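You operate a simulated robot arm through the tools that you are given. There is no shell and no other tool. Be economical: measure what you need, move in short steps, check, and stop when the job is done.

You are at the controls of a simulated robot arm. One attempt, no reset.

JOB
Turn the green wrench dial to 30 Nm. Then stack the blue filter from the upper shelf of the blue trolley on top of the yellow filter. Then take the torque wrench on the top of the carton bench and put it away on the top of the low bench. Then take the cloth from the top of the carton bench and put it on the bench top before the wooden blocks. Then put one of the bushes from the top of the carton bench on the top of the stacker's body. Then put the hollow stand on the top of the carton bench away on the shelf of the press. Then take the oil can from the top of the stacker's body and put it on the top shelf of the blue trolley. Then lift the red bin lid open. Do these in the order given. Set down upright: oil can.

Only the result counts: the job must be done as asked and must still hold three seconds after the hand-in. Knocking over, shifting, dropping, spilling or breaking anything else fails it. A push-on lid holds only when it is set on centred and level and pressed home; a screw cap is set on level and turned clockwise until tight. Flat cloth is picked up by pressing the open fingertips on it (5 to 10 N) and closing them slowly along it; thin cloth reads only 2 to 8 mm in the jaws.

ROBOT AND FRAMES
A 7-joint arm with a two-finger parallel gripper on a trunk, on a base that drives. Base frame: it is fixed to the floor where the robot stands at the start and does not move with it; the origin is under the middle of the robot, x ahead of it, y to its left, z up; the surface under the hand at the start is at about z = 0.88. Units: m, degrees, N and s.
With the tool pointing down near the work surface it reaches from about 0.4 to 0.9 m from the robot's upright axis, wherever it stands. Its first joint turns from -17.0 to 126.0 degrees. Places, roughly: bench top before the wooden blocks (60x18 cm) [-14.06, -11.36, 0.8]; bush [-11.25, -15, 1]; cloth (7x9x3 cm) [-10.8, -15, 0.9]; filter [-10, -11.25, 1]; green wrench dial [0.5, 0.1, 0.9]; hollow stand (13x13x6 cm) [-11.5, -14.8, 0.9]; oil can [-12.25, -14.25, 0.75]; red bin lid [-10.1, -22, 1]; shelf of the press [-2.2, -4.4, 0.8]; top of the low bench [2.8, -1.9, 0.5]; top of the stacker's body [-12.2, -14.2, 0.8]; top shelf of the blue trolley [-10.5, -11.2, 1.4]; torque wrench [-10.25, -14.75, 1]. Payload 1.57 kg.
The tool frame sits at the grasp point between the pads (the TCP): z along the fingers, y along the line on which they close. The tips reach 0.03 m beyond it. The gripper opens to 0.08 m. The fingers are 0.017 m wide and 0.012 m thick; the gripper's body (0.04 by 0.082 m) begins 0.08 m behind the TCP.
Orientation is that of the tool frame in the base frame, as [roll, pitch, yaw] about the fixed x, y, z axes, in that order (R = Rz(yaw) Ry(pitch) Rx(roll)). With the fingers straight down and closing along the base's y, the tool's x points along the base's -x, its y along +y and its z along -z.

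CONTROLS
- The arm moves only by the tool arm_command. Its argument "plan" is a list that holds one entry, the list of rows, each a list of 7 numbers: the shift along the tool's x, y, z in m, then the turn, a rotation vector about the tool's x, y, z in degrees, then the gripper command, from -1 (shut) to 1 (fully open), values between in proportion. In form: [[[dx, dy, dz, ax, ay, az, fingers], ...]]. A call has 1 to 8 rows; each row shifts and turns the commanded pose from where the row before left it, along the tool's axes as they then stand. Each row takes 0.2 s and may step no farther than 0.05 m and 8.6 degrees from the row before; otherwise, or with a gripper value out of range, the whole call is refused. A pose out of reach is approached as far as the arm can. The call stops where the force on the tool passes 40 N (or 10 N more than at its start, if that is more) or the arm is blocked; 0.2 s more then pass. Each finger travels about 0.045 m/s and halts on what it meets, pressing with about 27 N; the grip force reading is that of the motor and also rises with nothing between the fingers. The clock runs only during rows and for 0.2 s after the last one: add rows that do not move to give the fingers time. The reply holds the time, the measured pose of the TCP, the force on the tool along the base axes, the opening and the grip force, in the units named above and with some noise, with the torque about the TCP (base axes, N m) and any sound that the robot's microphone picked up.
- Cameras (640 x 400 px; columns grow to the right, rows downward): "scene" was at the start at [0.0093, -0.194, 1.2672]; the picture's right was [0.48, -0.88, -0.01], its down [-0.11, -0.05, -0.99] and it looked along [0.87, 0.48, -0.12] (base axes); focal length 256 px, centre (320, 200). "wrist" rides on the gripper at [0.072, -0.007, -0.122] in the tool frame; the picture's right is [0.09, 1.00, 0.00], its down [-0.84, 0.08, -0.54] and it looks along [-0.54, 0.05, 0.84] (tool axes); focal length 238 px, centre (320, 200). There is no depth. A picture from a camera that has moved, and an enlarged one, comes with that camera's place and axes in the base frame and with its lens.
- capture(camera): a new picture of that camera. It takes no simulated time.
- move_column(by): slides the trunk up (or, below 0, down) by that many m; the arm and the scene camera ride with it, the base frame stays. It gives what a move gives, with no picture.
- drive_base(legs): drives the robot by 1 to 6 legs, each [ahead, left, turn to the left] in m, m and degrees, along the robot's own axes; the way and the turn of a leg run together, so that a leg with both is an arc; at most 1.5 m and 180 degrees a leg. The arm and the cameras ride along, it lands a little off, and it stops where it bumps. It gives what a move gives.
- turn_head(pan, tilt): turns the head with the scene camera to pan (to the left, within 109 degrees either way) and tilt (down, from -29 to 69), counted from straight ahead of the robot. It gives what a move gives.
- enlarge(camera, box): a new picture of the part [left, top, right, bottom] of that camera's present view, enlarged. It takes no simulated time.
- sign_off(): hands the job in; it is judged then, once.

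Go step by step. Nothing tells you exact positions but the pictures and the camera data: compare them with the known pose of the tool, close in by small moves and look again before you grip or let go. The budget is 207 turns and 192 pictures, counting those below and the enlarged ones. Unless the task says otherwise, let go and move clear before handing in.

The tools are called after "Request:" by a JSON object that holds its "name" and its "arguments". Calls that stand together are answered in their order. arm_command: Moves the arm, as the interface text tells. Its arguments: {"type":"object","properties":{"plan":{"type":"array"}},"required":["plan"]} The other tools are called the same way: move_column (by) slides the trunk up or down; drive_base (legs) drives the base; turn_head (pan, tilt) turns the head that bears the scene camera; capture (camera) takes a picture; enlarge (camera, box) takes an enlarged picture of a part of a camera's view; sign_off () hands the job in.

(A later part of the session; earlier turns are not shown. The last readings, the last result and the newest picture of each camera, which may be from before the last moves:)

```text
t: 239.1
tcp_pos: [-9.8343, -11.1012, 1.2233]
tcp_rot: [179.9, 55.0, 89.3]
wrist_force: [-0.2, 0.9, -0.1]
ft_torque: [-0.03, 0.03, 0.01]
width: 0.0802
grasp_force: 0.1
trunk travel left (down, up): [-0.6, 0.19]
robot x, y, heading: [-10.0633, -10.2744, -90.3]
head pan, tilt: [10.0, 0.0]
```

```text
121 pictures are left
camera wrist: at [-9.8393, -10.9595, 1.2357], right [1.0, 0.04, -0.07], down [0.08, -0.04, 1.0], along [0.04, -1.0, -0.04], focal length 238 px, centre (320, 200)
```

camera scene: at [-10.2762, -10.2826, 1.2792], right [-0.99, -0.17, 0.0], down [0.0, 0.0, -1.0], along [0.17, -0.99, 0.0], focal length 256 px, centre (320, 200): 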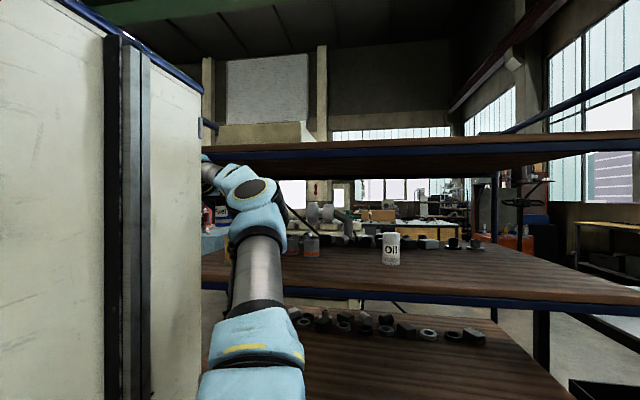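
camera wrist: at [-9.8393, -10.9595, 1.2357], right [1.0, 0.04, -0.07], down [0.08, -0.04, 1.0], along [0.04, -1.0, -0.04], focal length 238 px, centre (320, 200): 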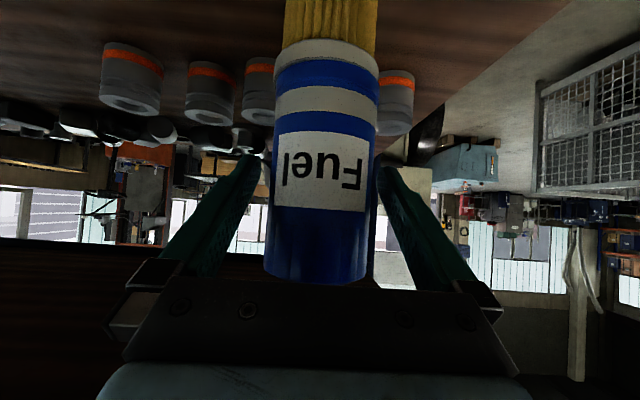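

Stacked. Shift 4 mm to centre the fingers and retreat horizontally.

Request:
{"name": "arm_command", "arguments": {"plan": [[[0, 0.004, 0, 0, 0, 0, 1], [0.014, 0, -0.0205, 0, 0, 0, 1], [0.0185, 0, -0.027, 0, 0, 0, 1], [0.0185, 0, -0.027, 0, 0, 0, 1], [0.0185, 0, -0.027, 0, 0, 0, 1], [0, 0, 0, 0, 0, 0, 1]]]}}

Request:
{"name": "capture", "arguments": {"camera": "wrist"}}

```text
t: 240.7
tcp_pos: [-9.8544, -11.0174, 1.188]
tcp_rot: [-178.5, 52.0, 87.6]
wrist_force: [0.1, 0.5, -0.2]
ft_torque: [-0.02, 0.01, 0.01]
width: 0.0799
grasp_force: 0.1
trunk travel left (down, up): [-0.6, 0.19]
robot x, y, heading: [-10.0602, -10.2746, -90.5]
head pan, tilt: [10.0, 0.0]
stopped in row 6: the arm was blocked; the commanded pose is now the measured one
```

```text
120 pictures are left
camera wrist: at [-9.853, -10.874, 1.2071], right [1.0, -0.01, -0.09], down [0.09, -0.09, 0.99], along [-0.01, -1.0, -0.09], focal length 238 px, centre (320, 200)
```

wrist: 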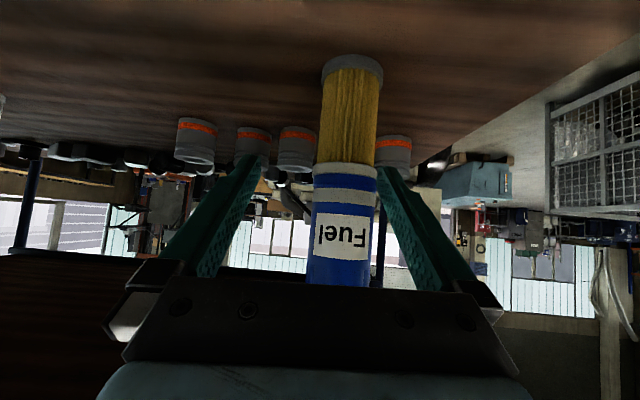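

Still stacked. The arm folds up against itself, so I retreat with the base.

Request:
{"name": "drive_base", "arguments": {"legs": [[-0.35, 0, 0]]}}

Request:
{"name": "turn_head", "arguments": {"pan": -5, "tilt": 10}}

Request:
{"name": "capture", "arguments": {"camera": "wrist"}}

```text
t: 243.0
tcp_pos: [-9.8525, -10.6614, 1.1872]
tcp_rot: [-178.4, 52.1, 88.0]
wrist_force: [-1.0, -0.2, -0.9]
ft_torque: [-0.01, 0.01, 0.01]
width: 0.0799
grasp_force: 0.0
trunk travel left (down, up): [-0.6, 0.19]
robot x, y, heading: [-10.0606, -9.9212, -89.9]
head pan, tilt: [10.0, 0.0]
```

```text
t: 243.8
tcp_pos: [-9.8553, -10.6616, 1.1867]
tcp_rot: [-178.0, 52.0, 87.7]
wrist_force: [0.6, -0.7, -0.8]
ft_torque: [-0.01, 0.0, 0.0]
width: 0.0802
grasp_force: 0.0
trunk travel left (down, up): [-0.6, 0.19]
robot x, y, heading: [-10.0601, -9.9216, -89.9]
head pan, tilt: [-5.0, 10.0]
```

```text
119 pictures are left
camera wrist: at [-9.8529, -10.5204, 1.2056], right [1.0, -0.01, -0.09], down [0.09, -0.09, 0.99], along [-0.02, -1.0, -0.09], focal length 238 px, centre (320, 200)
```

wrist: 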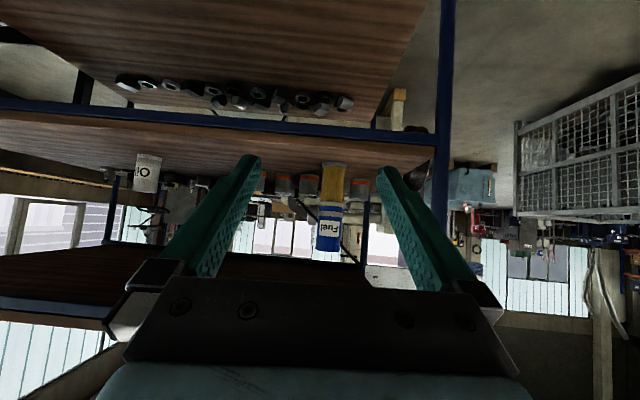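

The blue filter stands well on the yellow one. Next: the torque wrench on the carton bench. I bring the tool upright, then drive back through the lane facing south.

Request:
{"name": "arm_command", "arguments": {"plan": [[[0, 0, -0.01, 0, 8.5, 0, 1], [0, 0, -0.01, 0, 8.5, 0, 1], [0, 0, 0, 0, 8.5, 0, 1], [0, 0, 0, 0, 8.5, 0, 1], [0, 0, 0, 0, 8.5, 0, 1], [0, 0, 0, 0, 8.5, 0, 1], [0, 0, -0.03, 0, 0, 0, 1], [0, 0, 0, 0, 0, 0, 1]]]}}

Request:
{"name": "drive_base", "arguments": {"legs": [[0, 1.31, 0], [1.5, 0, 0], [1.5, 0, 0], [0.5, 0, 0]]}}

Request:
{"name": "turn_head", "arguments": {"pan": -30, "tilt": 15}}

Request:
{"name": "capture", "arguments": {"camera": "scene"}}

```text
t: 245.6
tcp_pos: [-9.8624, -10.6159, 1.2223]
tcp_rot: [-179.0, 1.8, 86.9]
wrist_force: [-0.7, 0.5, -0.2]
ft_torque: [-0.02, -0.01, 0.02]
width: 0.0799
grasp_force: 0.2
out of reach, approached as far as the arm can: row 6, 7
trunk travel left (down, up): [-0.6, 0.19]
robot x, y, heading: [-10.0655, -9.9253, -89.9]
head pan, tilt: [-5.0, 10.0]
```

```text
t: 263.0
tcp_pos: [-8.5385, -12.8096, 1.2213]
tcp_rot: [-179.1, 1.8, 82.8]
wrist_force: [0.8, -1.0, 0.0]
ft_torque: [0.02, -0.04, -0.01]
width: 0.08
grasp_force: 0.0
trunk travel left (down, up): [-0.6, 0.19]
robot x, y, heading: [-8.6909, -12.1043, -94.0]
head pan, tilt: [-5.0, 10.0]
stopped in leg 3: the robot was blocked; the commanded pose is now the measured one
```

```text
t: 263.9
tcp_pos: [-8.5393, -12.8096, 1.2216]
tcp_rot: [-178.9, 1.8, 82.7]
wrist_force: [0.3, -0.3, 0.3]
ft_torque: [0.01, 0.0, -0.01]
width: 0.0799
grasp_force: 0.0
trunk travel left (down, up): [-0.6, 0.19]
robot x, y, heading: [-8.6889, -12.1024, -93.9]
head pan, tilt: [-30.0, 15.0]
```

```text
118 pictures are left
camera scene: at [-8.9636, -12.0849, 1.2551], right [-0.83, 0.56, 0.0], down [0.14, 0.21, -0.97], along [-0.54, -0.8, -0.26], focal length 256 px, centre (320, 200)
```

scene: 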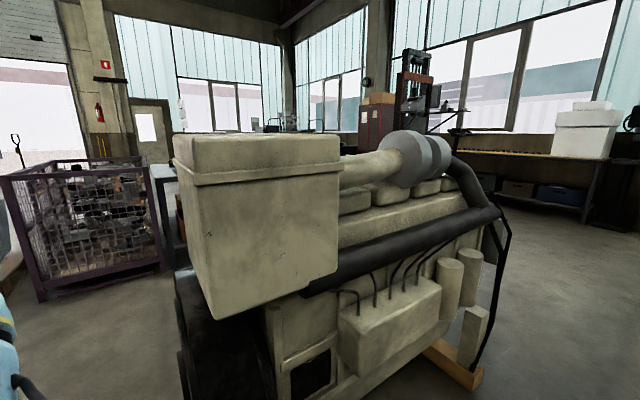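

The engine's flywheel blocks the right front corner. I back a bit, straighten, shift left and go on.

Request:
{"name": "drive_base", "arguments": {"legs": [[-0.15, 0.0, 0], [0, 0.1, 4], [1.3, 0, 0]]}}

Request:
{"name": "capture", "arguments": {"camera": "scene"}}

```text
t: 272.1
tcp_pos: [-8.4153, -13.9516, 1.2217]
tcp_rot: [-179.0, 1.8, 85.2]
wrist_force: [0.2, -0.6, -0.7]
ft_torque: [0.0, 0.01, 0.02]
width: 0.0798
grasp_force: 0.1
trunk travel left (down, up): [-0.6, 0.19]
robot x, y, heading: [-8.5967, -13.252, -91.4]
head pan, tilt: [-30.0, 15.0]
```

```text
117 pictures are left
camera scene: at [-8.871, -13.2447, 1.2551], right [-0.85, 0.52, 0.0], down [0.14, 0.22, -0.97], along [-0.5, -0.82, -0.26], focal length 256 px, centre (320, 200)
```

scene: 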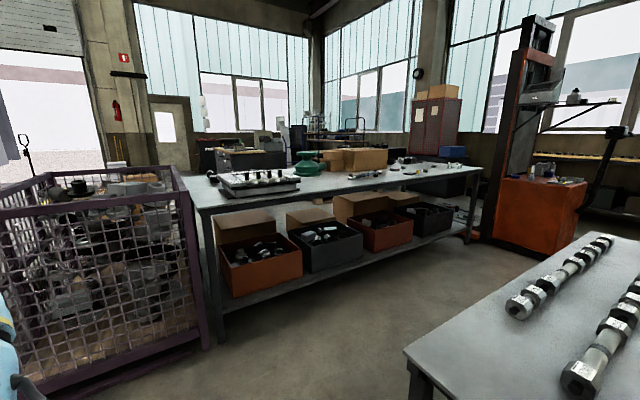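

The carton bench is in view, with the orange stacker beyond it. I enlarge the bench top.

Request:
{"name": "enlarge", "arguments": {"camera": "scene", "box": [190, 130, 350, 230]}}

Request:
{"name": "enlarge", "arguments": {"camera": "scene", "box": [340, 120, 500, 220]}}

```text
4.00 times, centred on (270, 180) of scene
camera zoom: at [-8.871, -13.2447, 1.2551], right [-0.85, 0.52, 0.0], down [0.14, 0.22, -0.97], along [-0.5, -0.82, -0.26], focal length 1024 px, centre (520, 280)
```

zoom: 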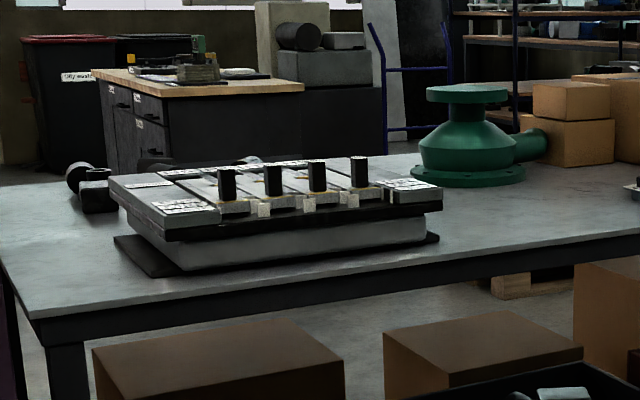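

```text
4.00 times, centred on (420, 170) of scene
camera zoom: at [-8.871, -13.2447, 1.2551], right [-0.85, 0.52, 0.0], down [0.14, 0.22, -0.97], along [-0.5, -0.82, -0.26], focal length 1024 px, centre (-80, 320)
```

zoom: 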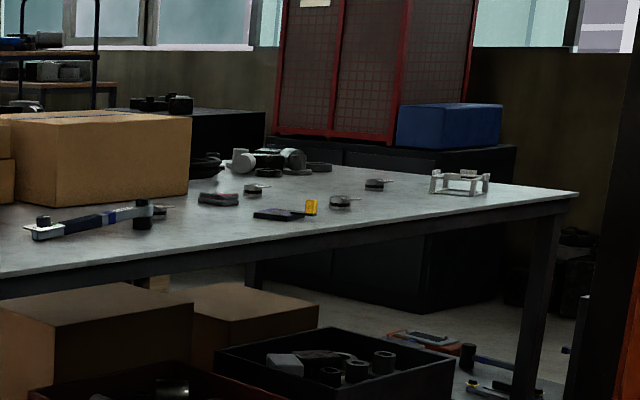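

The torque wrench lies near the bench's front edge at about [-10.1, -14.63]; the hollow stand is at the far right end. I drive into the gap north of the bench, facing west, so that the bench lies to my left.

Request:
{"name": "drive_base", "arguments": {"legs": [[0.68, 0, 0], [0, 0, -88.6], [1.0, 0, 0]]}}

Request:
{"name": "arm_command", "arguments": {"plan": [[[0.03, 0.03, 0, 0, 0, 0, 1], [0.03, 0.03, 0, 0, 0, 0, 1], [0.03, 0.03, 0, 0, 0, 0, 1], [0.02, 0.04, 0, 0, 0, 0, 1], [0.01, 0.045, 0, 0, 0, 0, 1], [0, 0.045, 0, 0, 0, 0, 1], [0, 0.045, 0, 0, 0, 0, 1], [0, 0.0, 0, 0, 0, 0, 1]]]}}

Request:
{"name": "capture", "arguments": {"camera": "wrist"}}

Request:
{"name": "turn_head", "arguments": {"pan": 0, "tilt": 20}}

Request:
{"name": "capture", "arguments": {"camera": "scene"}}

```text
t: 284.4
tcp_pos: [-10.2988, -14.1571, 1.2216]
tcp_rot: [-179.1, 1.8, -2.9]
wrist_force: [0.3, 0.3, -0.3]
ft_torque: [-0.01, 0.02, 0.01]
width: 0.0798
grasp_force: 0.0
trunk travel left (down, up): [-0.6, 0.19]
robot x, y, heading: [-9.6083, -13.9526, -179.8]
head pan, tilt: [-30.0, 15.0]
```

```text
t: 286.2
tcp_pos: [-10.1619, -14.2662, 1.1718]
tcp_rot: [-178.9, 1.9, -2.9]
wrist_force: [-0.5, -0.1, -0.2]
ft_torque: [0.01, -0.01, 0.01]
width: 0.0801
grasp_force: 0.0
out of reach, approached as far as the arm can: row 2, 3, 4, 5, 6, 7
trunk travel left (down, up): [-0.6, 0.19]
robot x, y, heading: [-9.6082, -13.9532, -179.6]
head pan, tilt: [-30.0, 15.0]
```

```text
114 pictures are left
camera wrist: at [-10.0874, -14.2643, 1.2926], right [0.04, -1.0, -0.02], down [-0.82, -0.05, 0.57], along [-0.57, -0.01, -0.82], focal length 238 px, centre (320, 200)
```

wrist: 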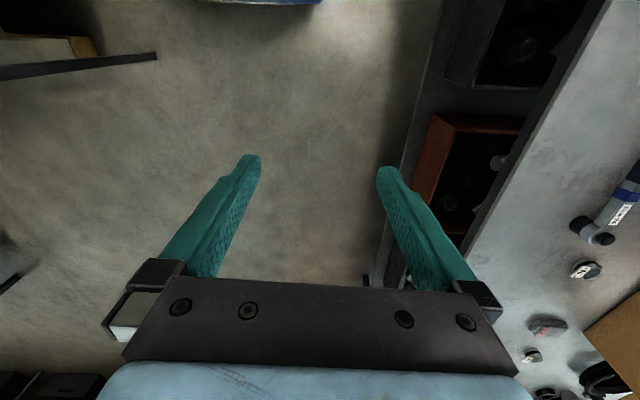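

```text
t: 287.1
tcp_pos: [-10.1628, -14.266, 1.1719]
tcp_rot: [-179.1, 1.8, -2.9]
wrist_force: [0.9, -0.1, -0.1]
ft_torque: [-0.02, 0.01, -0.01]
width: 0.0801
grasp_force: 0.1
trunk travel left (down, up): [-0.6, 0.19]
robot x, y, heading: [-9.6029, -13.9498, -179.9]
head pan, tilt: [0.0, 20.0]
```

```text
113 pictures are left
camera scene: at [-9.6197, -13.7229, 1.247], right [-0.01, 1.0, 0.0], down [0.34, 0.0, -0.94], along [-0.94, -0.01, -0.34], focal length 256 px, centre (320, 200)
```

scene: 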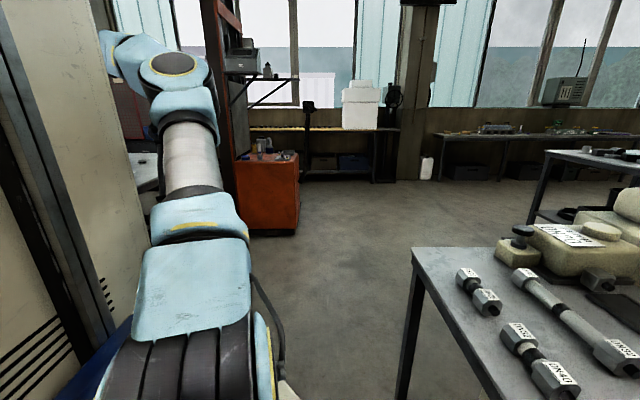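

The wrench lies about 0.85 m to my left. I shift the base 0.28 m towards the bench and look again.

Request:
{"name": "drive_base", "arguments": {"legs": [[0.05, 0.27, 0]]}}

Request:
{"name": "capture", "arguments": {"camera": "wrist"}}

```text
t: 289.1
tcp_pos: [-10.2077, -14.5378, 1.1714]
tcp_rot: [-179.0, 1.9, -2.5]
wrist_force: [-0.8, 0.6, 0.3]
ft_torque: [-0.03, -0.01, 0.01]
width: 0.0801
grasp_force: 0.1
trunk travel left (down, up): [-0.6, 0.19]
robot x, y, heading: [-9.6545, -14.2262, -179.2]
head pan, tilt: [0.0, 20.0]
```

```text
112 pictures are left
camera wrist: at [-10.1329, -14.5365, 1.2926], right [0.05, -1.0, -0.02], down [-0.82, -0.05, 0.57], along [-0.57, -0.01, -0.82], focal length 238 px, centre (320, 200)
```

wrist: 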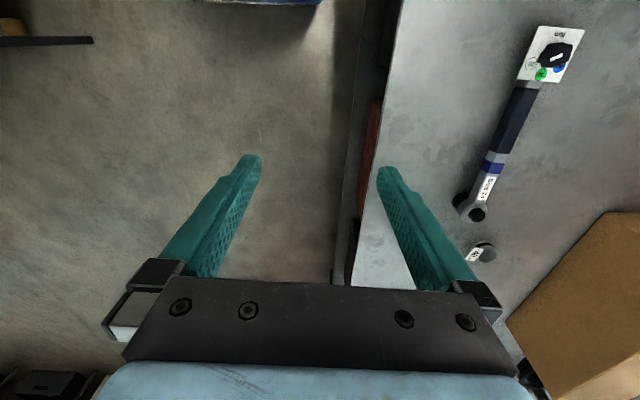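

The torque wrench lies nearly along x, with its handle at about [-10.22, -14.83]. I move the base a bit closer and bring the hand over it.

Request:
{"name": "drive_base", "arguments": {"legs": [[0.15, 0.03, -0.8]]}}

Request:
{"name": "arm_command", "arguments": {"plan": [[[0.02, 0.03, 0.02, 0, 0, 0, 1], [0.02, 0.035, 0.02, 0, 0, 0, 1], [0.02, 0.035, 0.02, 0, 0, 0, 1], [0.02, 0.035, 0.02, 0, 0, 0, 1], [0.02, 0.035, 0.01, 0, 0, 0, 1], [0.02, 0.035, 0, 0, 0, 0, 1], [0.01, 0.035, 0, 0, 0, 0, 1], [0, 0, 0, 0, 0, 0, 1]]]}}

Request:
{"name": "capture", "arguments": {"camera": "wrist"}}

```text
t: 290.4
tcp_pos: [-10.3634, -14.5598, 1.1713]
tcp_rot: [-179.0, 1.8, -3.5]
wrist_force: [0.6, -0.1, -0.5]
ft_torque: [0.04, -0.02, 0.03]
width: 0.0799
grasp_force: 0.1
trunk travel left (down, up): [-0.6, 0.19]
robot x, y, heading: [-9.7999, -14.2567, 180.0]
head pan, tilt: [0.0, 20.0]
```

```text
t: 292.2
tcp_pos: [-10.3039, -14.5959, 1.0876]
tcp_rot: [-179.1, 1.8, -3.7]
wrist_force: [-0.4, 0.6, -0.3]
ft_torque: [0.0, 0.01, -0.01]
width: 0.08
grasp_force: 0.0
out of reach, approached as far as the arm can: row 1, 2, 3, 4, 5, 6, 7
trunk travel left (down, up): [-0.6, 0.19]
robot x, y, heading: [-9.8054, -14.2551, 179.8]
head pan, tilt: [0.0, 20.0]
```

```text
111 pictures are left
camera wrist: at [-10.2281, -14.5943, 1.2082], right [0.03, -1.0, -0.02], down [-0.82, -0.03, 0.57], along [-0.57, 0.0, -0.82], focal length 238 px, centre (320, 200)
```

wrist: 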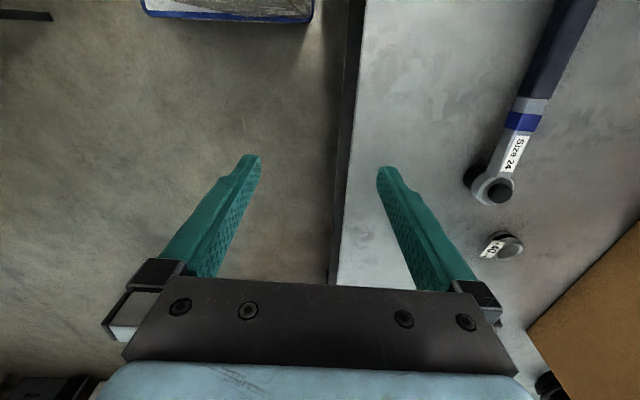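

The arm won't go farther left with this hand yaw. I test whether turning the hand along with the arm frees it.

Request:
{"name": "arm_command", "arguments": {"plan": [[[0, 0, 0, 0, 0, -8, 1], [0, 0, 0, 0, 0, -8, 1], [0, 0, 0, 0, 0, -8, 1], [0, 0, 0, 0, 0, -8, 1], [0.025, 0.043, 0, 0, 0, 0, 1], [0.025, 0.043, 0, 0, 0, 0, 1], [0, 0, 0, 0, 0, 0, 1]]]}}

```text
t: 293.5
tcp_pos: [-10.274, -14.5775, 1.0827]
tcp_rot: [-178.2, 1.4, 28.0]
wrist_force: [-25.9, 9.5, 7.1]
ft_torque: [-0.99, -4.2, 2.01]
width: 0.08
grasp_force: 0.0
out of reach, approached as far as the arm can: row 5, 6
trunk travel left (down, up): [-0.6, 0.19]
robot x, y, heading: [-9.8011, -14.2543, 179.9]
head pan, tilt: [0.0, 20.0]
stopped in row 6: the force on the tool passed its limit at 88 N (the readings are from after the stop); the commanded pose is now the measured one
```

Something blocks the hand with a strong moment. I look at where the arm touches.

Request:
{"name": "turn_head", "arguments": {"pan": 25, "tilt": 15}}

Request:
{"name": "capture", "arguments": {"camera": "scene"}}

Request:
{"name": "capture", "arguments": {"camera": "wrist"}}

```text
t: 294.4
tcp_pos: [-10.2751, -14.5773, 1.0821]
tcp_rot: [-178.1, 1.4, 28.1]
wrist_force: [-47.6, 10.6, 14.1]
ft_torque: [-0.83, -7.6, 2.92]
width: 0.0802
grasp_force: 0.1
trunk travel left (down, up): [-0.6, 0.19]
robot x, y, heading: [-9.8029, -14.2517, 179.9]
head pan, tilt: [25.0, 15.0]
```

```text
110 pictures are left
camera scene: at [-9.8088, -14.0619, 1.255], right [-0.42, 0.91, 0.0], down [0.24, 0.11, -0.97], along [-0.88, -0.41, -0.26], focal length 256 px, centre (320, 200)
```

scene: 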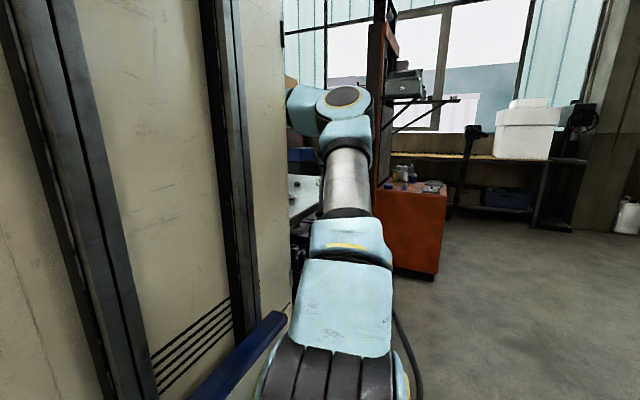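

```text
109 pictures are left
camera wrist: at [-10.2107, -14.5389, 1.2036], right [0.55, -0.84, -0.03], down [-0.68, -0.47, 0.56], along [-0.48, -0.28, -0.83], focal length 238 px, centre (320, 200)
```

wrist: 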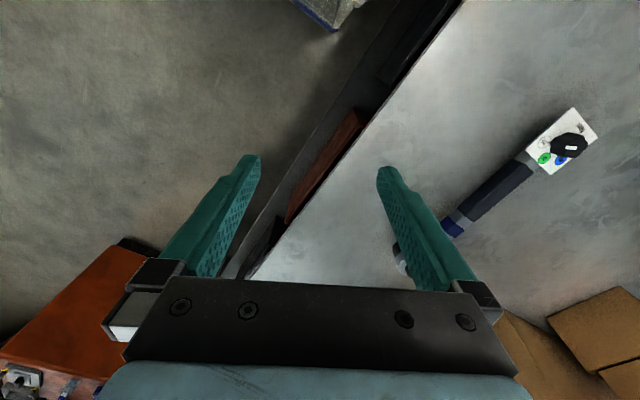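

The hand touches the robot's own tower on the left, whose front edge is about 0.28 ahead at y≈0. So the free workspace is ahead and to the right. I back off and test the reach to the right.

Request:
{"name": "arm_command", "arguments": {"plan": [[[0.02, -0.044, 0, 0, 0, 0, 1], [0.02, -0.044, 0, 0, 0, 0, 1], [0, 0, 0, 0, 0, 8, 1], [0, 0, 0, 0, 0, 8, 1], [0, 0, 0, 0, 0, 8, 1], [0, 0, 0, 0, 0, 8, 1], [0, -0.05, 0, 0, 0, 0, 1], [0, -0.05, 0, 0, 0, 0, 1]]]}}

Request:
{"name": "arm_command", "arguments": {"plan": [[[0, -0.05, 0, 0, 0, 0, 1], [0, -0.05, 0, 0, 0, 0, 1], [0, -0.05, 0, 0, 0, 0, 1], [0, -0.05, 0, 0, 0, 0, 1], [0, -0.05, 0, 0, 0, 0, 1], [0, -0.05, 0, 0, 0, 0, 1], [0, 0, 0, 0, 0, 0, 1]]]}}

Request:
{"name": "turn_head", "arguments": {"pan": 0, "tilt": 50}}

Request:
{"name": "capture", "arguments": {"camera": "scene"}}

```text
t: 296.4
tcp_pos: [-10.3107, -14.3402, 1.0633]
tcp_rot: [-178.4, -1.0, -10.6]
wrist_force: [-0.2, 0.1, 0.2]
ft_torque: [-0.01, -0.02, -0.03]
width: 0.08
grasp_force: 0.0
trunk travel left (down, up): [-0.6, 0.19]
robot x, y, heading: [-9.801, -14.2538, 180.0]
head pan, tilt: [25.0, 15.0]
stopped in row 8: the arm was blocked; the commanded pose is now the measured one
```

```text
t: 298.0
tcp_pos: [-10.2505, -14.0518, 1.0821]
tcp_rot: [-178.6, 0.3, -9.3]
wrist_force: [-0.3, -0.3, -0.1]
ft_torque: [-0.02, 0.02, 0.03]
width: 0.0801
grasp_force: 0.1
trunk travel left (down, up): [-0.6, 0.19]
robot x, y, heading: [-9.8058, -14.2547, 180.0]
head pan, tilt: [25.0, 15.0]
```

```text
t: 299.0
tcp_pos: [-10.2508, -14.0527, 1.081]
tcp_rot: [-178.6, 0.4, -9.2]
wrist_force: [0.6, 0.8, 0.2]
ft_torque: [-0.01, 0.0, 0.02]
width: 0.0801
grasp_force: 0.0
trunk travel left (down, up): [-0.6, 0.19]
robot x, y, heading: [-9.8029, -14.2552, 179.7]
head pan, tilt: [0.0, 50.0]
```

```text
108 pictures are left
camera scene: at [-9.7989, -14.0233, 1.2014], right [0.0, 1.0, 0.0], down [0.77, 0.0, -0.64], along [-0.64, 0.0, -0.77], focal length 256 px, centre (320, 200)
```

scene: 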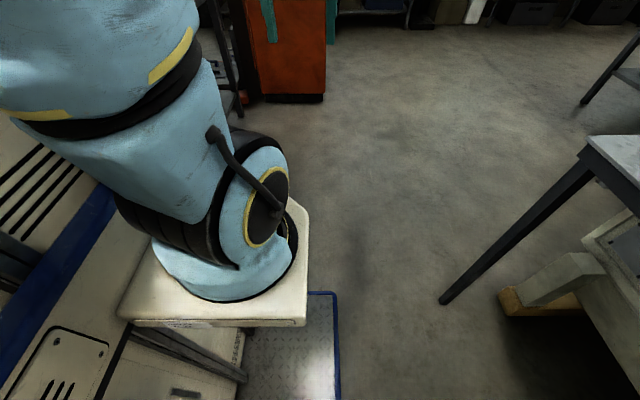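

The right side works. So I turn the robot to face east, with the bench on its right.

Request:
{"name": "drive_base", "arguments": {"legs": [[0, -0.2, 0], [0, 0, 90], [0, 0, 90], [-0.85, 0, 0], [0, -0.22, 0]]}}

Request:
{"name": "turn_head", "arguments": {"pan": -50, "tilt": 35}}

Request:
{"name": "capture", "arguments": {"camera": "scene"}}

Request:
{"name": "capture", "arguments": {"camera": "wrist"}}

```text
t: 313.8
tcp_pos: [-10.1888, -14.4855, 1.0808]
tcp_rot: [-178.6, 0.3, 172.9]
wrist_force: [0.1, -0.8, -0.6]
ft_torque: [0.01, 0.02, 0.01]
width: 0.08
grasp_force: 0.1
trunk travel left (down, up): [-0.6, 0.19]
robot x, y, heading: [-10.6434, -14.2999, 2.3]
head pan, tilt: [0.0, 50.0]
```

```text
t: 314.9
tcp_pos: [-10.1885, -14.4849, 1.0809]
tcp_rot: [-178.6, 0.3, 172.8]
wrist_force: [-0.1, -0.6, 0.6]
ft_torque: [0.02, 0.01, 0.0]
width: 0.08
grasp_force: 0.0
trunk travel left (down, up): [-0.6, 0.19]
robot x, y, heading: [-10.6402, -14.3002, 2.0]
head pan, tilt: [-50.0, 35.0]
```

```text
107 pictures are left
camera scene: at [-10.6552, -14.599, 1.2231], right [-0.74, -0.67, 0.0], down [-0.38, 0.43, -0.82], along [0.55, -0.61, -0.57], focal length 256 px, centre (320, 200)
```

scene: 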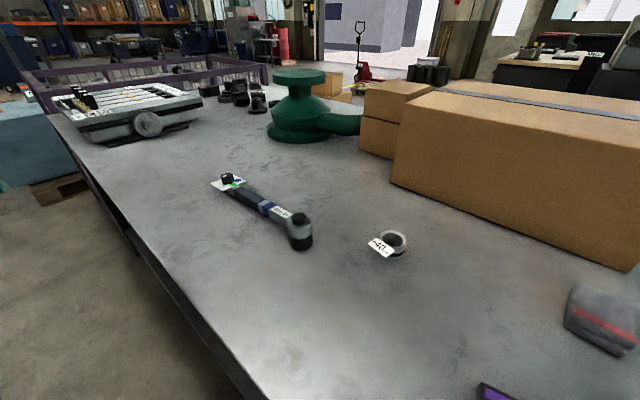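

```text
106 pictures are left
camera wrist: at [-10.2616, -14.4788, 1.2039], right [0.03, 1.0, -0.02], down [0.84, -0.01, 0.54], along [0.54, -0.04, -0.84], focal length 238 px, centre (320, 200)
```

wrist: 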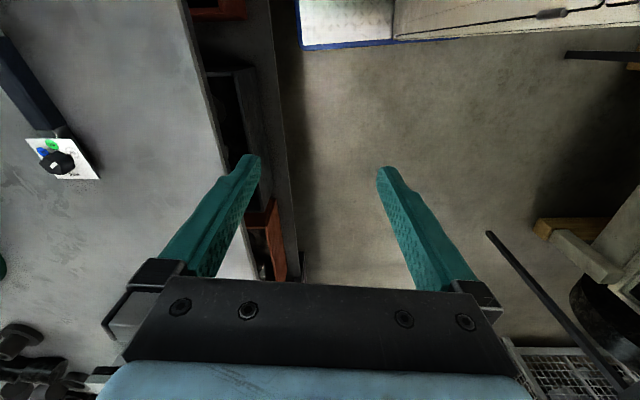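

Now I see it well: wrench along x at y≈-14.85, a labelled bush, and the folded cloth. I move the hand over the wrench handle.

Request:
{"name": "arm_command", "arguments": {"plan": [[[0.006, -0.045, 0, 0, 0, -7, 1], [0.006, -0.045, 0, 0, 0, 0, 1], [0.006, -0.045, 0, 0, 0, 0, 1], [0.006, -0.045, 0, 0, 0, 0, 1], [0.006, -0.045, 0.01, 0, 0, 0, 1], [0.006, -0.045, 0.01, 0, 0, 0, 1], [0.006, -0.045, 0.02, 0, 0, 0, 1], [0.006, -0.045, 0.02, 0, 0, 0, 1]]]}}

Request:
{"name": "capture", "arguments": {"camera": "wrist"}}

```text
t: 316.7
tcp_pos: [-10.2422, -14.8427, 1.0293]
tcp_rot: [-178.7, 0.1, 180.0]
wrist_force: [0.2, -0.2, 0.8]
ft_torque: [-0.05, 0.0, 0.04]
width: 0.0799
grasp_force: 0.0
trunk travel left (down, up): [-0.6, 0.19]
robot x, y, heading: [-10.643, -14.2989, 2.2]
head pan, tilt: [-50.0, 35.0]
```

```text
105 pictures are left
camera wrist: at [-10.3137, -14.8455, 1.1522], right [-0.09, 1.0, -0.03], down [0.84, 0.09, 0.54], along [0.54, 0.03, -0.84], focal length 238 px, centre (320, 200)
```

wrist: 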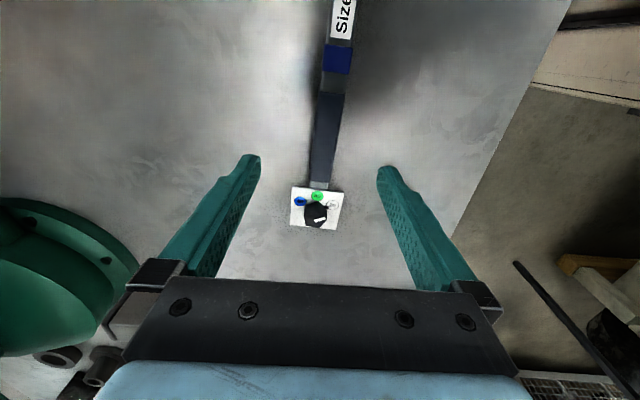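

The handle is right below. I shift 2 cm towards its balance point and descend most of the way.

Request:
{"name": "arm_command", "arguments": {"plan": [[[0.02, 0.006, 0.03, 0, 0, 0, 1], [0, 0, 0.04, 0, 0, 0, 1], [0, 0, 0.04, 0, 0, 0, 1], [0, 0, 0, 0, 0, 0, 1]]]}}

Request:
{"name": "capture", "arguments": {"camera": "wrist"}}

```text
t: 317.7
tcp_pos: [-10.26, -14.8391, 0.9201]
tcp_rot: [-178.5, 0.0, 180.0]
wrist_force: [-0.3, -0.4, -0.2]
ft_torque: [-0.03, 0.03, 0.03]
width: 0.0801
grasp_force: 0.0
trunk travel left (down, up): [-0.6, 0.19]
robot x, y, heading: [-10.6426, -14.2985, 2.1]
head pan, tilt: [-50.0, 35.0]
```

```text
104 pictures are left
camera wrist: at [-10.334, -14.8423, 1.0423], right [-0.09, 1.0, -0.02], down [0.84, 0.09, 0.54], along [0.54, 0.03, -0.84], focal length 238 px, centre (320, 200)
```

wrist: 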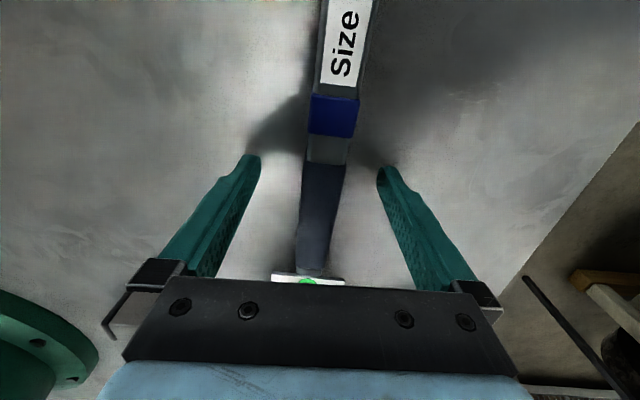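

Request:
{"name": "arm_command", "arguments": {"plan": [[[0, 0, 0.006, 0, 0, 0, 1], [0, 0, 0.005, 0, 0, 0, 0.5], [0, 0, 0, 0, 0, 0, 0], [0, 0, 0, 0, 0, 0, -1], [0, 0, 0, 0, 0, 0, -1], [0, 0, 0, 0, 0, 0, -1], [0, 0, 0, 0, 0, 0, -1]]]}}

Request:
{"name": "capture", "arguments": {"camera": "wrist"}}

```text
t: 318.9
tcp_pos: [-10.2617, -14.8351, 0.911]
tcp_rot: [-179.4, -0.1, -179.8]
wrist_force: [-1.3, 25.7, 25.8]
ft_torque: [1.51, 0.05, 0.03]
width: 0.0362
grasp_force: 13.0
trunk travel left (down, up): [-0.6, 0.19]
robot x, y, heading: [-10.6462, -14.2977, 2.0]
head pan, tilt: [-50.0, 35.0]
stopped in row 5: the force on the tool passed its limit at 44 N (the readings are from after the stop); the commanded pose is now the measured one
```

```text
103 pictures are left
camera wrist: at [-10.3333, -14.8387, 1.0335], right [-0.09, 1.0, -0.01], down [0.84, 0.09, 0.54], along [0.54, 0.04, -0.84], focal length 238 px, centre (320, 200)
```

wrist: 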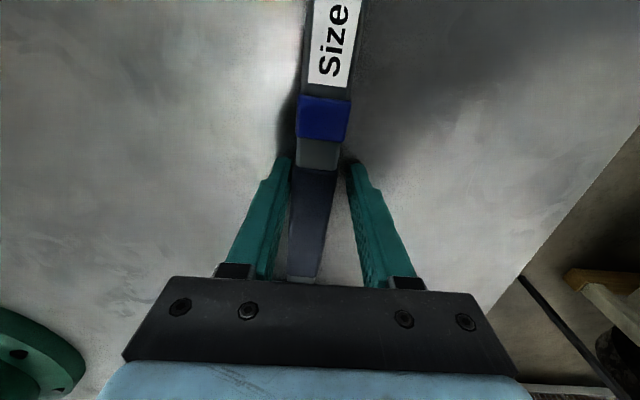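

One finger touched first, with the tips on the bench. I raise 4 mm, centre, and close again.

Request:
{"name": "arm_command", "arguments": {"plan": [[[0, 0, -0.004, 0, 0, 0, 0.1], [0, -0.004, 0, 0, 0, 0, 0.1], [0, 0, 0, 0, 0, 0, -0.3], [0, 0, 0, 0, 0, 0, -1], [0, 0, 0, 0, 0, 0, -1], [0, 0, 0, 0, 0, 0, -1]]]}}

Request:
{"name": "capture", "arguments": {"camera": "wrist"}}

```text
t: 320.3
tcp_pos: [-10.2617, -14.8419, 0.9131]
tcp_rot: [-179.0, 0.0, 180.0]
wrist_force: [1.1, 0.6, 0.1]
ft_torque: [0.06, 0.01, -0.29]
width: 0.0229
grasp_force: 27.2
trunk travel left (down, up): [-0.6, 0.19]
robot x, y, heading: [-10.6475, -14.2985, 2.1]
head pan, tilt: [-50.0, 35.0]
```

```text
102 pictures are left
camera wrist: at [-10.3331, -14.8459, 1.036], right [-0.09, 1.0, -0.02], down [0.84, 0.09, 0.54], along [0.54, 0.04, -0.84], focal length 238 px, centre (320, 200)
```

wrist: 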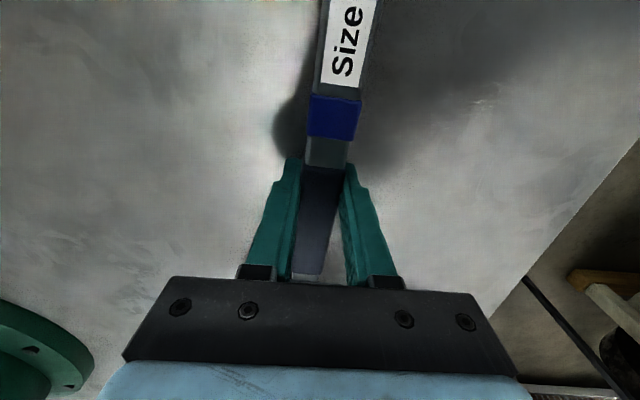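

Gripped at 23 mm. Lift slowly.

Request:
{"name": "arm_command", "arguments": {"plan": [[[0, 0, -0.01, 0, 0, 0, -1], [0, 0, -0.015, 0, 0, 0, -1], [0, 0, -0.02, 0, 0, 0, -1], [0, 0, -0.03, 0, 0, 0, -1], [0, 0, -0.04, 0, 0, 0, -1], [0, 0, -0.04, 0, 0, 0, -1], [0, 0, -0.03, 0, 0, 0, -1], [0, 0, 0, 0, 0, 0, -1]]]}}

Request:
{"name": "capture", "arguments": {"camera": "wrist"}}

Request:
{"name": "capture", "arguments": {"camera": "scene"}}

```text
t: 322.1
tcp_pos: [-10.2613, -14.8405, 1.0973]
tcp_rot: [-179.0, -0.1, 180.0]
wrist_force: [-0.3, 0.2, -6.0]
ft_torque: [0.02, -0.15, -0.02]
width: 0.0219
grasp_force: 26.8
trunk travel left (down, up): [-0.6, 0.19]
robot x, y, heading: [-10.6423, -14.3034, 2.0]
head pan, tilt: [-50.0, 35.0]
```

```text
101 pictures are left
camera wrist: at [-10.3332, -14.8437, 1.221], right [-0.09, 1.0, -0.02], down [0.84, 0.09, 0.54], along [0.54, 0.04, -0.84], focal length 238 px, centre (320, 200)
```

wrist: 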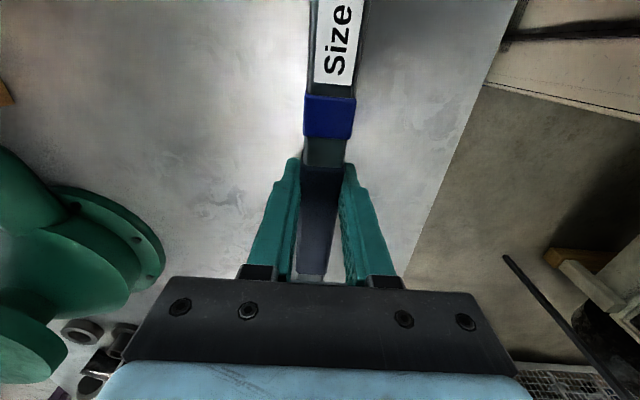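

```text
100 pictures are left
camera scene: at [-10.6551, -14.599, 1.223], right [-0.74, -0.67, 0.0], down [-0.38, 0.43, -0.82], along [0.55, -0.61, -0.57], focal length 256 px, centre (320, 200)
```

scene: 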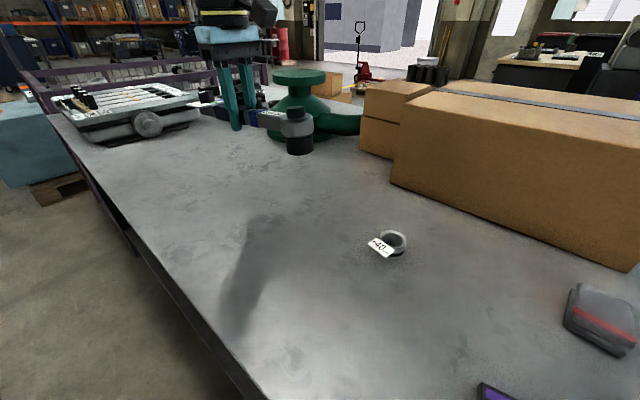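

Held firmly (6 N). I bring the hand back in front of the robot for the long drive to the low bench.

Request:
{"name": "arm_command", "arguments": {"plan": [[[0, 0.045, -0.01, 0, 0, 0, -1], [0, 0.045, -0.01, 0, 0, 0, -1], [-0.01, 0.045, -0.01, 0, 0, 0, -1], [-0.01, 0.045, -0.01, 0, 0, 0, -1], [-0.015, 0.045, 0, 0, 0, 0, -1], [-0.015, 0.045, 0, 0, 0, 0, -1], [-0.015, 0.045, 0, 0, 0, 0, -1], [-0.015, 0.045, 0, 0, 0, 0, -1]]]}}

Request:
{"name": "drive_base", "arguments": {"legs": [[0, 0.2, 0], [1.45, 0, -2], [0.6, 0, 0]]}}

Request:
{"name": "turn_head", "arguments": {"pan": -20, "tilt": 20}}

Request:
{"name": "capture", "arguments": {"camera": "scene"}}

```text
t: 323.9
tcp_pos: [-10.1832, -14.4765, 1.131]
tcp_rot: [-179.1, 0.0, 179.9]
wrist_force: [0.5, -0.5, -6.2]
ft_torque: [0.05, -0.16, 0.0]
width: 0.0217
grasp_force: 26.7
trunk travel left (down, up): [-0.6, 0.19]
robot x, y, heading: [-10.6461, -14.2993, 2.2]
head pan, tilt: [-50.0, 35.0]
```

```text
t: 335.2
tcp_pos: [-8.1586, -14.2835, 1.1327]
tcp_rot: [-179.0, 0.0, 177.7]
wrist_force: [0.7, 0.1, -5.0]
ft_torque: [-0.01, -0.18, 0.01]
width: 0.0221
grasp_force: 26.6
trunk travel left (down, up): [-0.6, 0.19]
robot x, y, heading: [-8.6132, -14.0887, 0.1]
head pan, tilt: [-50.0, 35.0]
```

```text
t: 336.1
tcp_pos: [-8.1575, -14.2846, 1.1329]
tcp_rot: [-179.0, 0.0, 177.7]
wrist_force: [-0.8, -1.3, -6.1]
ft_torque: [-0.04, -0.14, 0.02]
width: 0.022
grasp_force: 27.2
trunk travel left (down, up): [-0.6, 0.19]
robot x, y, heading: [-8.609, -14.0886, -0.1]
head pan, tilt: [-20.0, 20.0]
```

```text
99 pictures are left
camera scene: at [-8.6051, -14.352, 1.2469], right [-0.35, -0.94, 0.0], down [-0.32, 0.12, -0.94], along [0.88, -0.33, -0.34], focal length 256 px, centre (320, 200)
```

scene: 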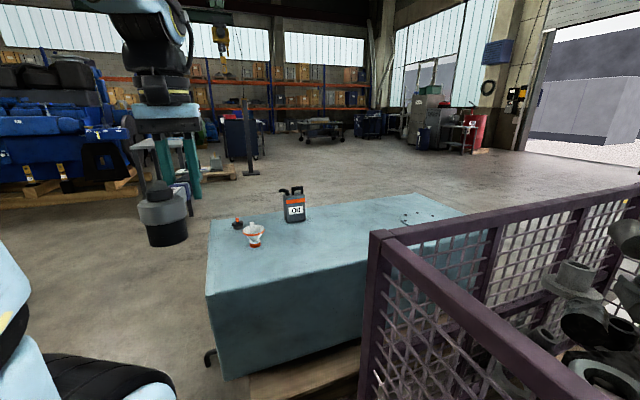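

Route back: north a little, east past the tub, then north between rubble and engine crate.

Request:
{"name": "drive_base", "arguments": {"legs": [[0, 0.45, 0], [1.2, 0, 0], [1.1, 0, 0], [0, 0, 90], [0.97, -0.35, 0], [0.97, -0.35, 0]]}}

Request:
{"name": "drive_base", "arguments": {"legs": [[1.5, 0, 0], [1.45, 0, 0], [0, 0, -88], [1.0, 0, 0], [1.0, 0, 0]]}}

Request:
{"name": "turn_head", "arguments": {"pan": 0, "tilt": 15}}

Request:
{"name": "capture", "arguments": {"camera": "scene"}}

```text
t: 363.4
tcp_pos: [-5.3844, -11.293, 1.1324]
tcp_rot: [-178.9, 0.0, -92.3]
wrist_force: [-0.2, 0.4, -5.9]
ft_torque: [0.17, -0.01, -0.01]
width: 0.0217
grasp_force: 27.2
trunk travel left (down, up): [-0.6, 0.19]
robot x, y, heading: [-5.5799, -11.7452, 89.6]
head pan, tilt: [-20.0, 20.0]
```

```text
t: 390.8
tcp_pos: [-3.1285, -8.9178, 1.1322]
tcp_rot: [-179.0, 0.0, -180.0]
wrist_force: [0.7, 0.1, -6.5]
ft_torque: [-0.03, -0.18, 0.01]
width: 0.0219
grasp_force: 27.8
trunk travel left (down, up): [-0.6, 0.19]
robot x, y, heading: [-3.5903, -8.7414, 1.9]
head pan, tilt: [-20.0, 20.0]
```

```text
t: 391.6
tcp_pos: [-3.1281, -8.9173, 1.1322]
tcp_rot: [-178.9, 0.0, 179.9]
wrist_force: [0.6, -0.4, -6.0]
ft_torque: [0.02, -0.18, 0.03]
width: 0.022
grasp_force: 27.0
trunk travel left (down, up): [-0.6, 0.19]
robot x, y, heading: [-3.5902, -8.7406, 1.9]
head pan, tilt: [0.0, 15.0]
```

```text
98 pictures are left
camera scene: at [-3.567, -8.9715, 1.255], right [0.03, -1.0, 0.0], down [-0.26, -0.01, -0.97], along [0.97, 0.03, -0.26], focal length 256 px, centre (320, 200)
```

scene: 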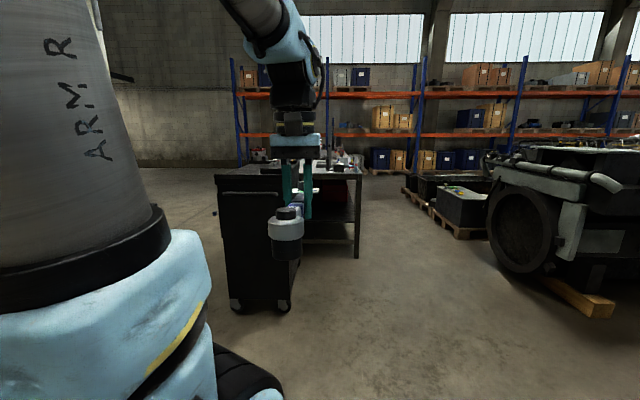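

Through the gap and north along x≈-1.1.

Request:
{"name": "drive_base", "arguments": {"legs": [[0, 0.05, 39], [1.25, 0, 0], [1.25, 0, 0], [0, 0, 49], [1.3, -0.6, 0]]}}

Request:
{"name": "drive_base", "arguments": {"legs": [[1.5, 0, 0], [1.5, 0, 0], [0.9, 0, 0], [0, 0, -90], [0.8, 0, 0]]}}

Request:
{"name": "turn_head", "arguments": {"pan": 0, "tilt": 20}}

Request:
{"name": "capture", "arguments": {"camera": "scene"}}

```text
t: 414.8
tcp_pos: [-0.8513, -5.2909, 1.133]
tcp_rot: [-179.0, 0.0, -93.9]
wrist_force: [-0.6, 0.2, -6.4]
ft_torque: [0.14, -0.01, 0.03]
width: 0.0221
grasp_force: 26.9
trunk travel left (down, up): [-0.6, 0.19]
robot x, y, heading: [-1.061, -5.7394, 88.0]
head pan, tilt: [0.0, 15.0]
```

```text
t: 441.3
tcp_pos: [0.2513, -2.0851, 1.1307]
tcp_rot: [-179.0, 0.0, 176.2]
wrist_force: [-0.3, -0.1, -5.5]
ft_torque: [-0.03, -0.11, 0.01]
width: 0.0219
grasp_force: 26.5
trunk travel left (down, up): [-0.6, 0.19]
robot x, y, heading: [-0.1951, -1.8802, -1.4]
head pan, tilt: [0.0, 15.0]
```

```text
t: 442.0
tcp_pos: [0.2512, -2.0848, 1.1333]
tcp_rot: [-178.9, -0.1, 176.2]
wrist_force: [-0.2, 0.3, -5.9]
ft_torque: [0.0, -0.12, -0.03]
width: 0.0217
grasp_force: 27.0
trunk travel left (down, up): [-0.6, 0.19]
robot x, y, heading: [-0.1968, -1.8796, -1.6]
head pan, tilt: [0.0, 20.0]
```

```text
97 pictures are left
camera scene: at [-0.1896, -2.11, 1.2469], right [-0.03, -1.0, 0.0], down [-0.34, 0.01, -0.94], along [0.94, -0.03, -0.34], focal length 256 px, centre (320, 200)
```

scene: 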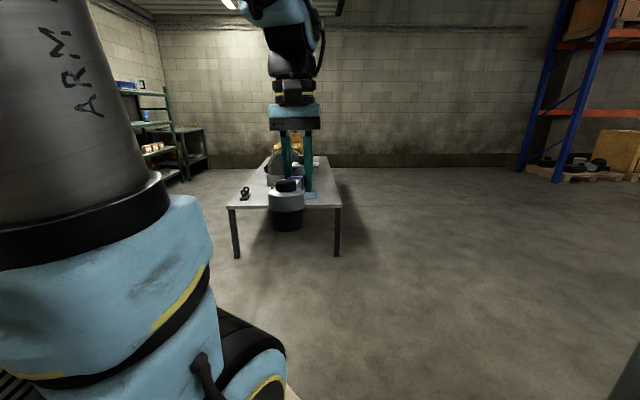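

The low bench is ahead (near corners at x≈1.78, y -1.43…-2.33). I check its top for a free area.

Request:
{"name": "enlarge", "arguments": {"camera": "scene", "box": [220, 140, 360, 227]}}

```text
4.57 times, centred on (290, 184) of scene
camera zoom: at [-0.1896, -2.11, 1.2469], right [-0.03, -1.0, 0.0], down [-0.34, 0.01, -0.94], along [0.94, -0.03, -0.34], focal length 1170 px, centre (457, 275)
```

zoom: 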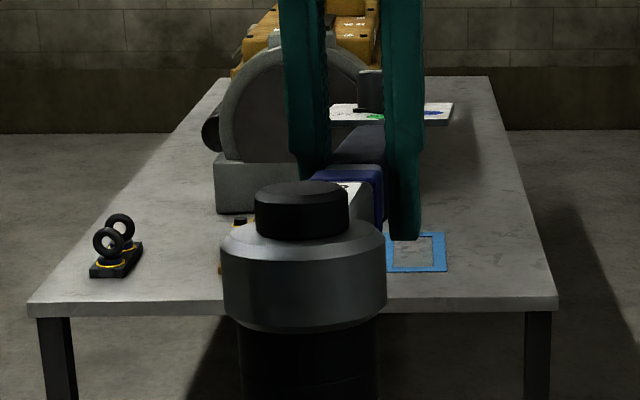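

Free strip along the bench's south side. I drive round to its south, turn to face west with the bench on my right, and lower the trunk.

Request:
{"name": "drive_base", "arguments": {"legs": [[1.1, 0, 1.6], [0.3, -1.2, 0], [1.5, 0, 0], [0, 0, -90], [0, 0, -90]]}}

Request:
{"name": "turn_head", "arguments": {"pan": -60, "tilt": 35}}

Request:
{"name": "capture", "arguments": {"camera": "scene"}}

```text
t: 468.4
tcp_pos: [2.2764, -2.9113, 1.1318]
tcp_rot: [-179.0, -0.1, -6.6]
wrist_force: [0.1, 0.5, -6.4]
ft_torque: [0.04, 0.18, -0.02]
width: 0.0218
grasp_force: 26.7
trunk travel left (down, up): [-0.6, 0.19]
robot x, y, heading: [2.7146, -3.1385, 175.6]
head pan, tilt: [0.0, 20.0]
```

```text
t: 469.7
tcp_pos: [2.2755, -2.9119, 1.1321]
tcp_rot: [-179.0, 0.1, -6.7]
wrist_force: [-0.1, 0.1, -6.3]
ft_torque: [0.0, 0.15, 0.01]
width: 0.0219
grasp_force: 27.1
trunk travel left (down, up): [-0.6, 0.19]
robot x, y, heading: [2.7133, -3.1363, 175.5]
head pan, tilt: [-60.0, 35.0]
```

```text
95 pictures are left
camera scene: at [2.7749, -2.8366, 1.2231], right [0.9, 0.43, 0.0], down [0.25, -0.52, -0.82], along [-0.35, 0.74, -0.57], focal length 256 px, centre (320, 200)
```

scene: 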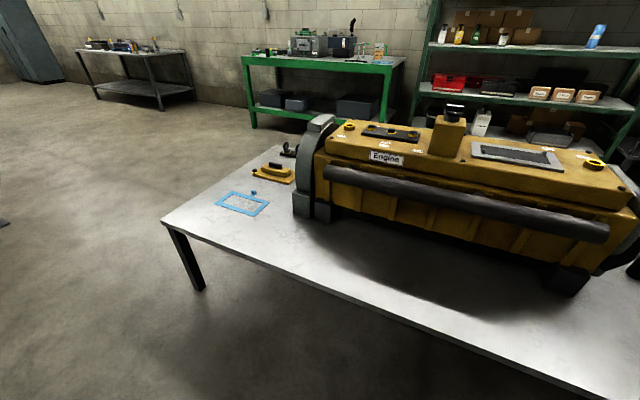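

The strip at y≈-2.25, x 2.4–2.7 is free and the bench top is at z≈0.50. I position the base and lower the trunk.

Request:
{"name": "drive_base", "arguments": {"legs": [[0, 0, 4.5], [-0.22, -0.33, 0]]}}

Request:
{"name": "move_column", "arguments": {"by": -0.36}}

Request:
{"name": "capture", "arguments": {"camera": "wrist"}}

Request:
{"name": "capture", "arguments": {"camera": "scene"}}

```text
t: 472.7
tcp_pos: [2.4827, -2.6131, 1.1322]
tcp_rot: [-179.0, 0.1, -2.3]
wrist_force: [-0.7, -0.5, -4.9]
ft_torque: [-0.01, 0.15, 0.01]
width: 0.0221
grasp_force: 27.3
trunk travel left (down, up): [-0.6, 0.19]
robot x, y, heading: [2.9368, -2.8076, 179.7]
head pan, tilt: [-60.0, 35.0]
```

```text
t: 476.2
tcp_pos: [2.4826, -2.6127, 0.773]
tcp_rot: [-179.1, 0.0, -2.2]
wrist_force: [0.5, 0.3, -7.3]
ft_torque: [0.0, 0.14, 0.04]
width: 0.0219
grasp_force: 26.8
trunk travel left (down, up): [-0.24, 0.55]
robot x, y, heading: [2.9331, -2.8091, 179.8]
head pan, tilt: [-60.0, 35.0]
```

```text
94 pictures are left
camera wrist: at [2.5545, -2.611, 0.8953], right [0.05, -1.0, -0.02], down [-0.84, -0.05, 0.54], along [-0.54, -0.01, -0.84], focal length 238 px, centre (320, 200)
```

wrist: 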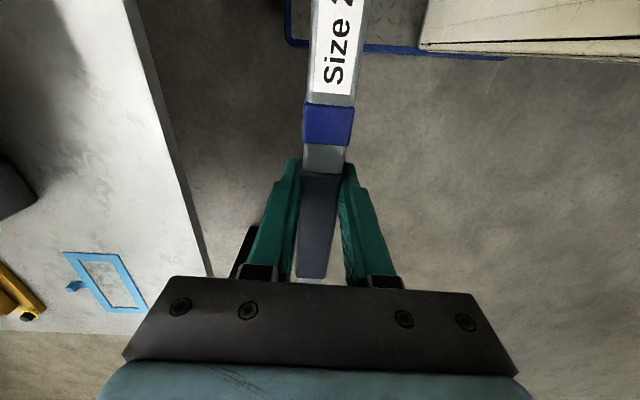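

```text
93 pictures are left
camera scene: at [2.9749, -2.5007, 0.8631], right [0.87, 0.5, 0.0], down [0.29, -0.5, -0.82], along [-0.41, 0.71, -0.57], focal length 256 px, centre (320, 200)
```

scene: 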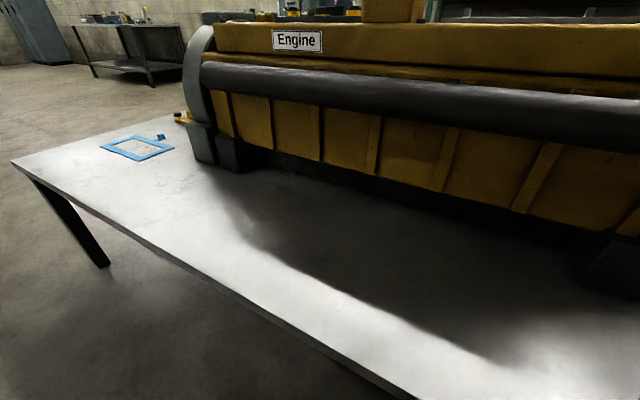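

Bench edge confirmed at y≈-2.35. Move the wrench over the strip.

Request:
{"name": "arm_command", "arguments": {"plan": [[[0.008, -0.045, 0, 0, 0, 0, -1], [0.008, -0.045, 0, 0, 0, 0, -1], [0.008, -0.045, 0.01, 0, 0, 0, -1], [0.008, -0.045, 0.01, 0, 0, 0, -1], [0.008, -0.045, 0.02, 0, 0, 0, -1], [0.008, -0.045, 0.02, 0, 0, 0, -1], [0.008, -0.045, 0.02, 0, 0, 0, -1], [0.008, -0.045, 0.02, 0, 0, 0, -1]]]}}

Request:
{"name": "capture", "arguments": {"camera": "wrist"}}

Request:
{"name": "capture", "arguments": {"camera": "scene"}}

```text
t: 478.0
tcp_pos: [2.5591, -2.253, 0.681]
tcp_rot: [-178.9, 0.0, -2.2]
wrist_force: [-0.6, -0.2, -5.7]
ft_torque: [0.02, 0.16, -0.03]
width: 0.0218
grasp_force: 26.6
trunk travel left (down, up): [-0.24, 0.55]
robot x, y, heading: [2.9383, -2.8082, 180.0]
head pan, tilt: [-60.0, 35.0]
```

```text
92 pictures are left
camera wrist: at [2.6323, -2.2506, 0.8034], right [0.05, -1.0, -0.02], down [-0.84, -0.06, 0.54], along [-0.54, -0.01, -0.84], focal length 238 px, centre (320, 200)
```

wrist: 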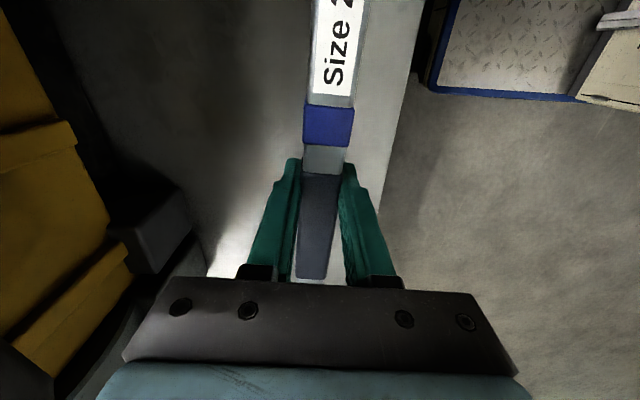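

```text
91 pictures are left
camera scene: at [2.9749, -2.5007, 0.8631], right [0.87, 0.5, 0.0], down [0.29, -0.5, -0.82], along [-0.41, 0.71, -0.57], focal length 256 px, centre (320, 200)
```

scene: 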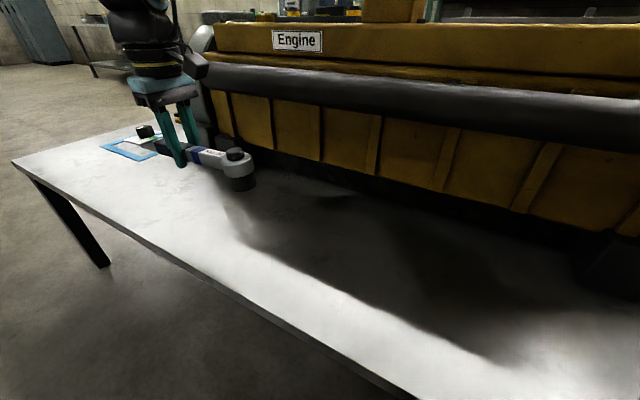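

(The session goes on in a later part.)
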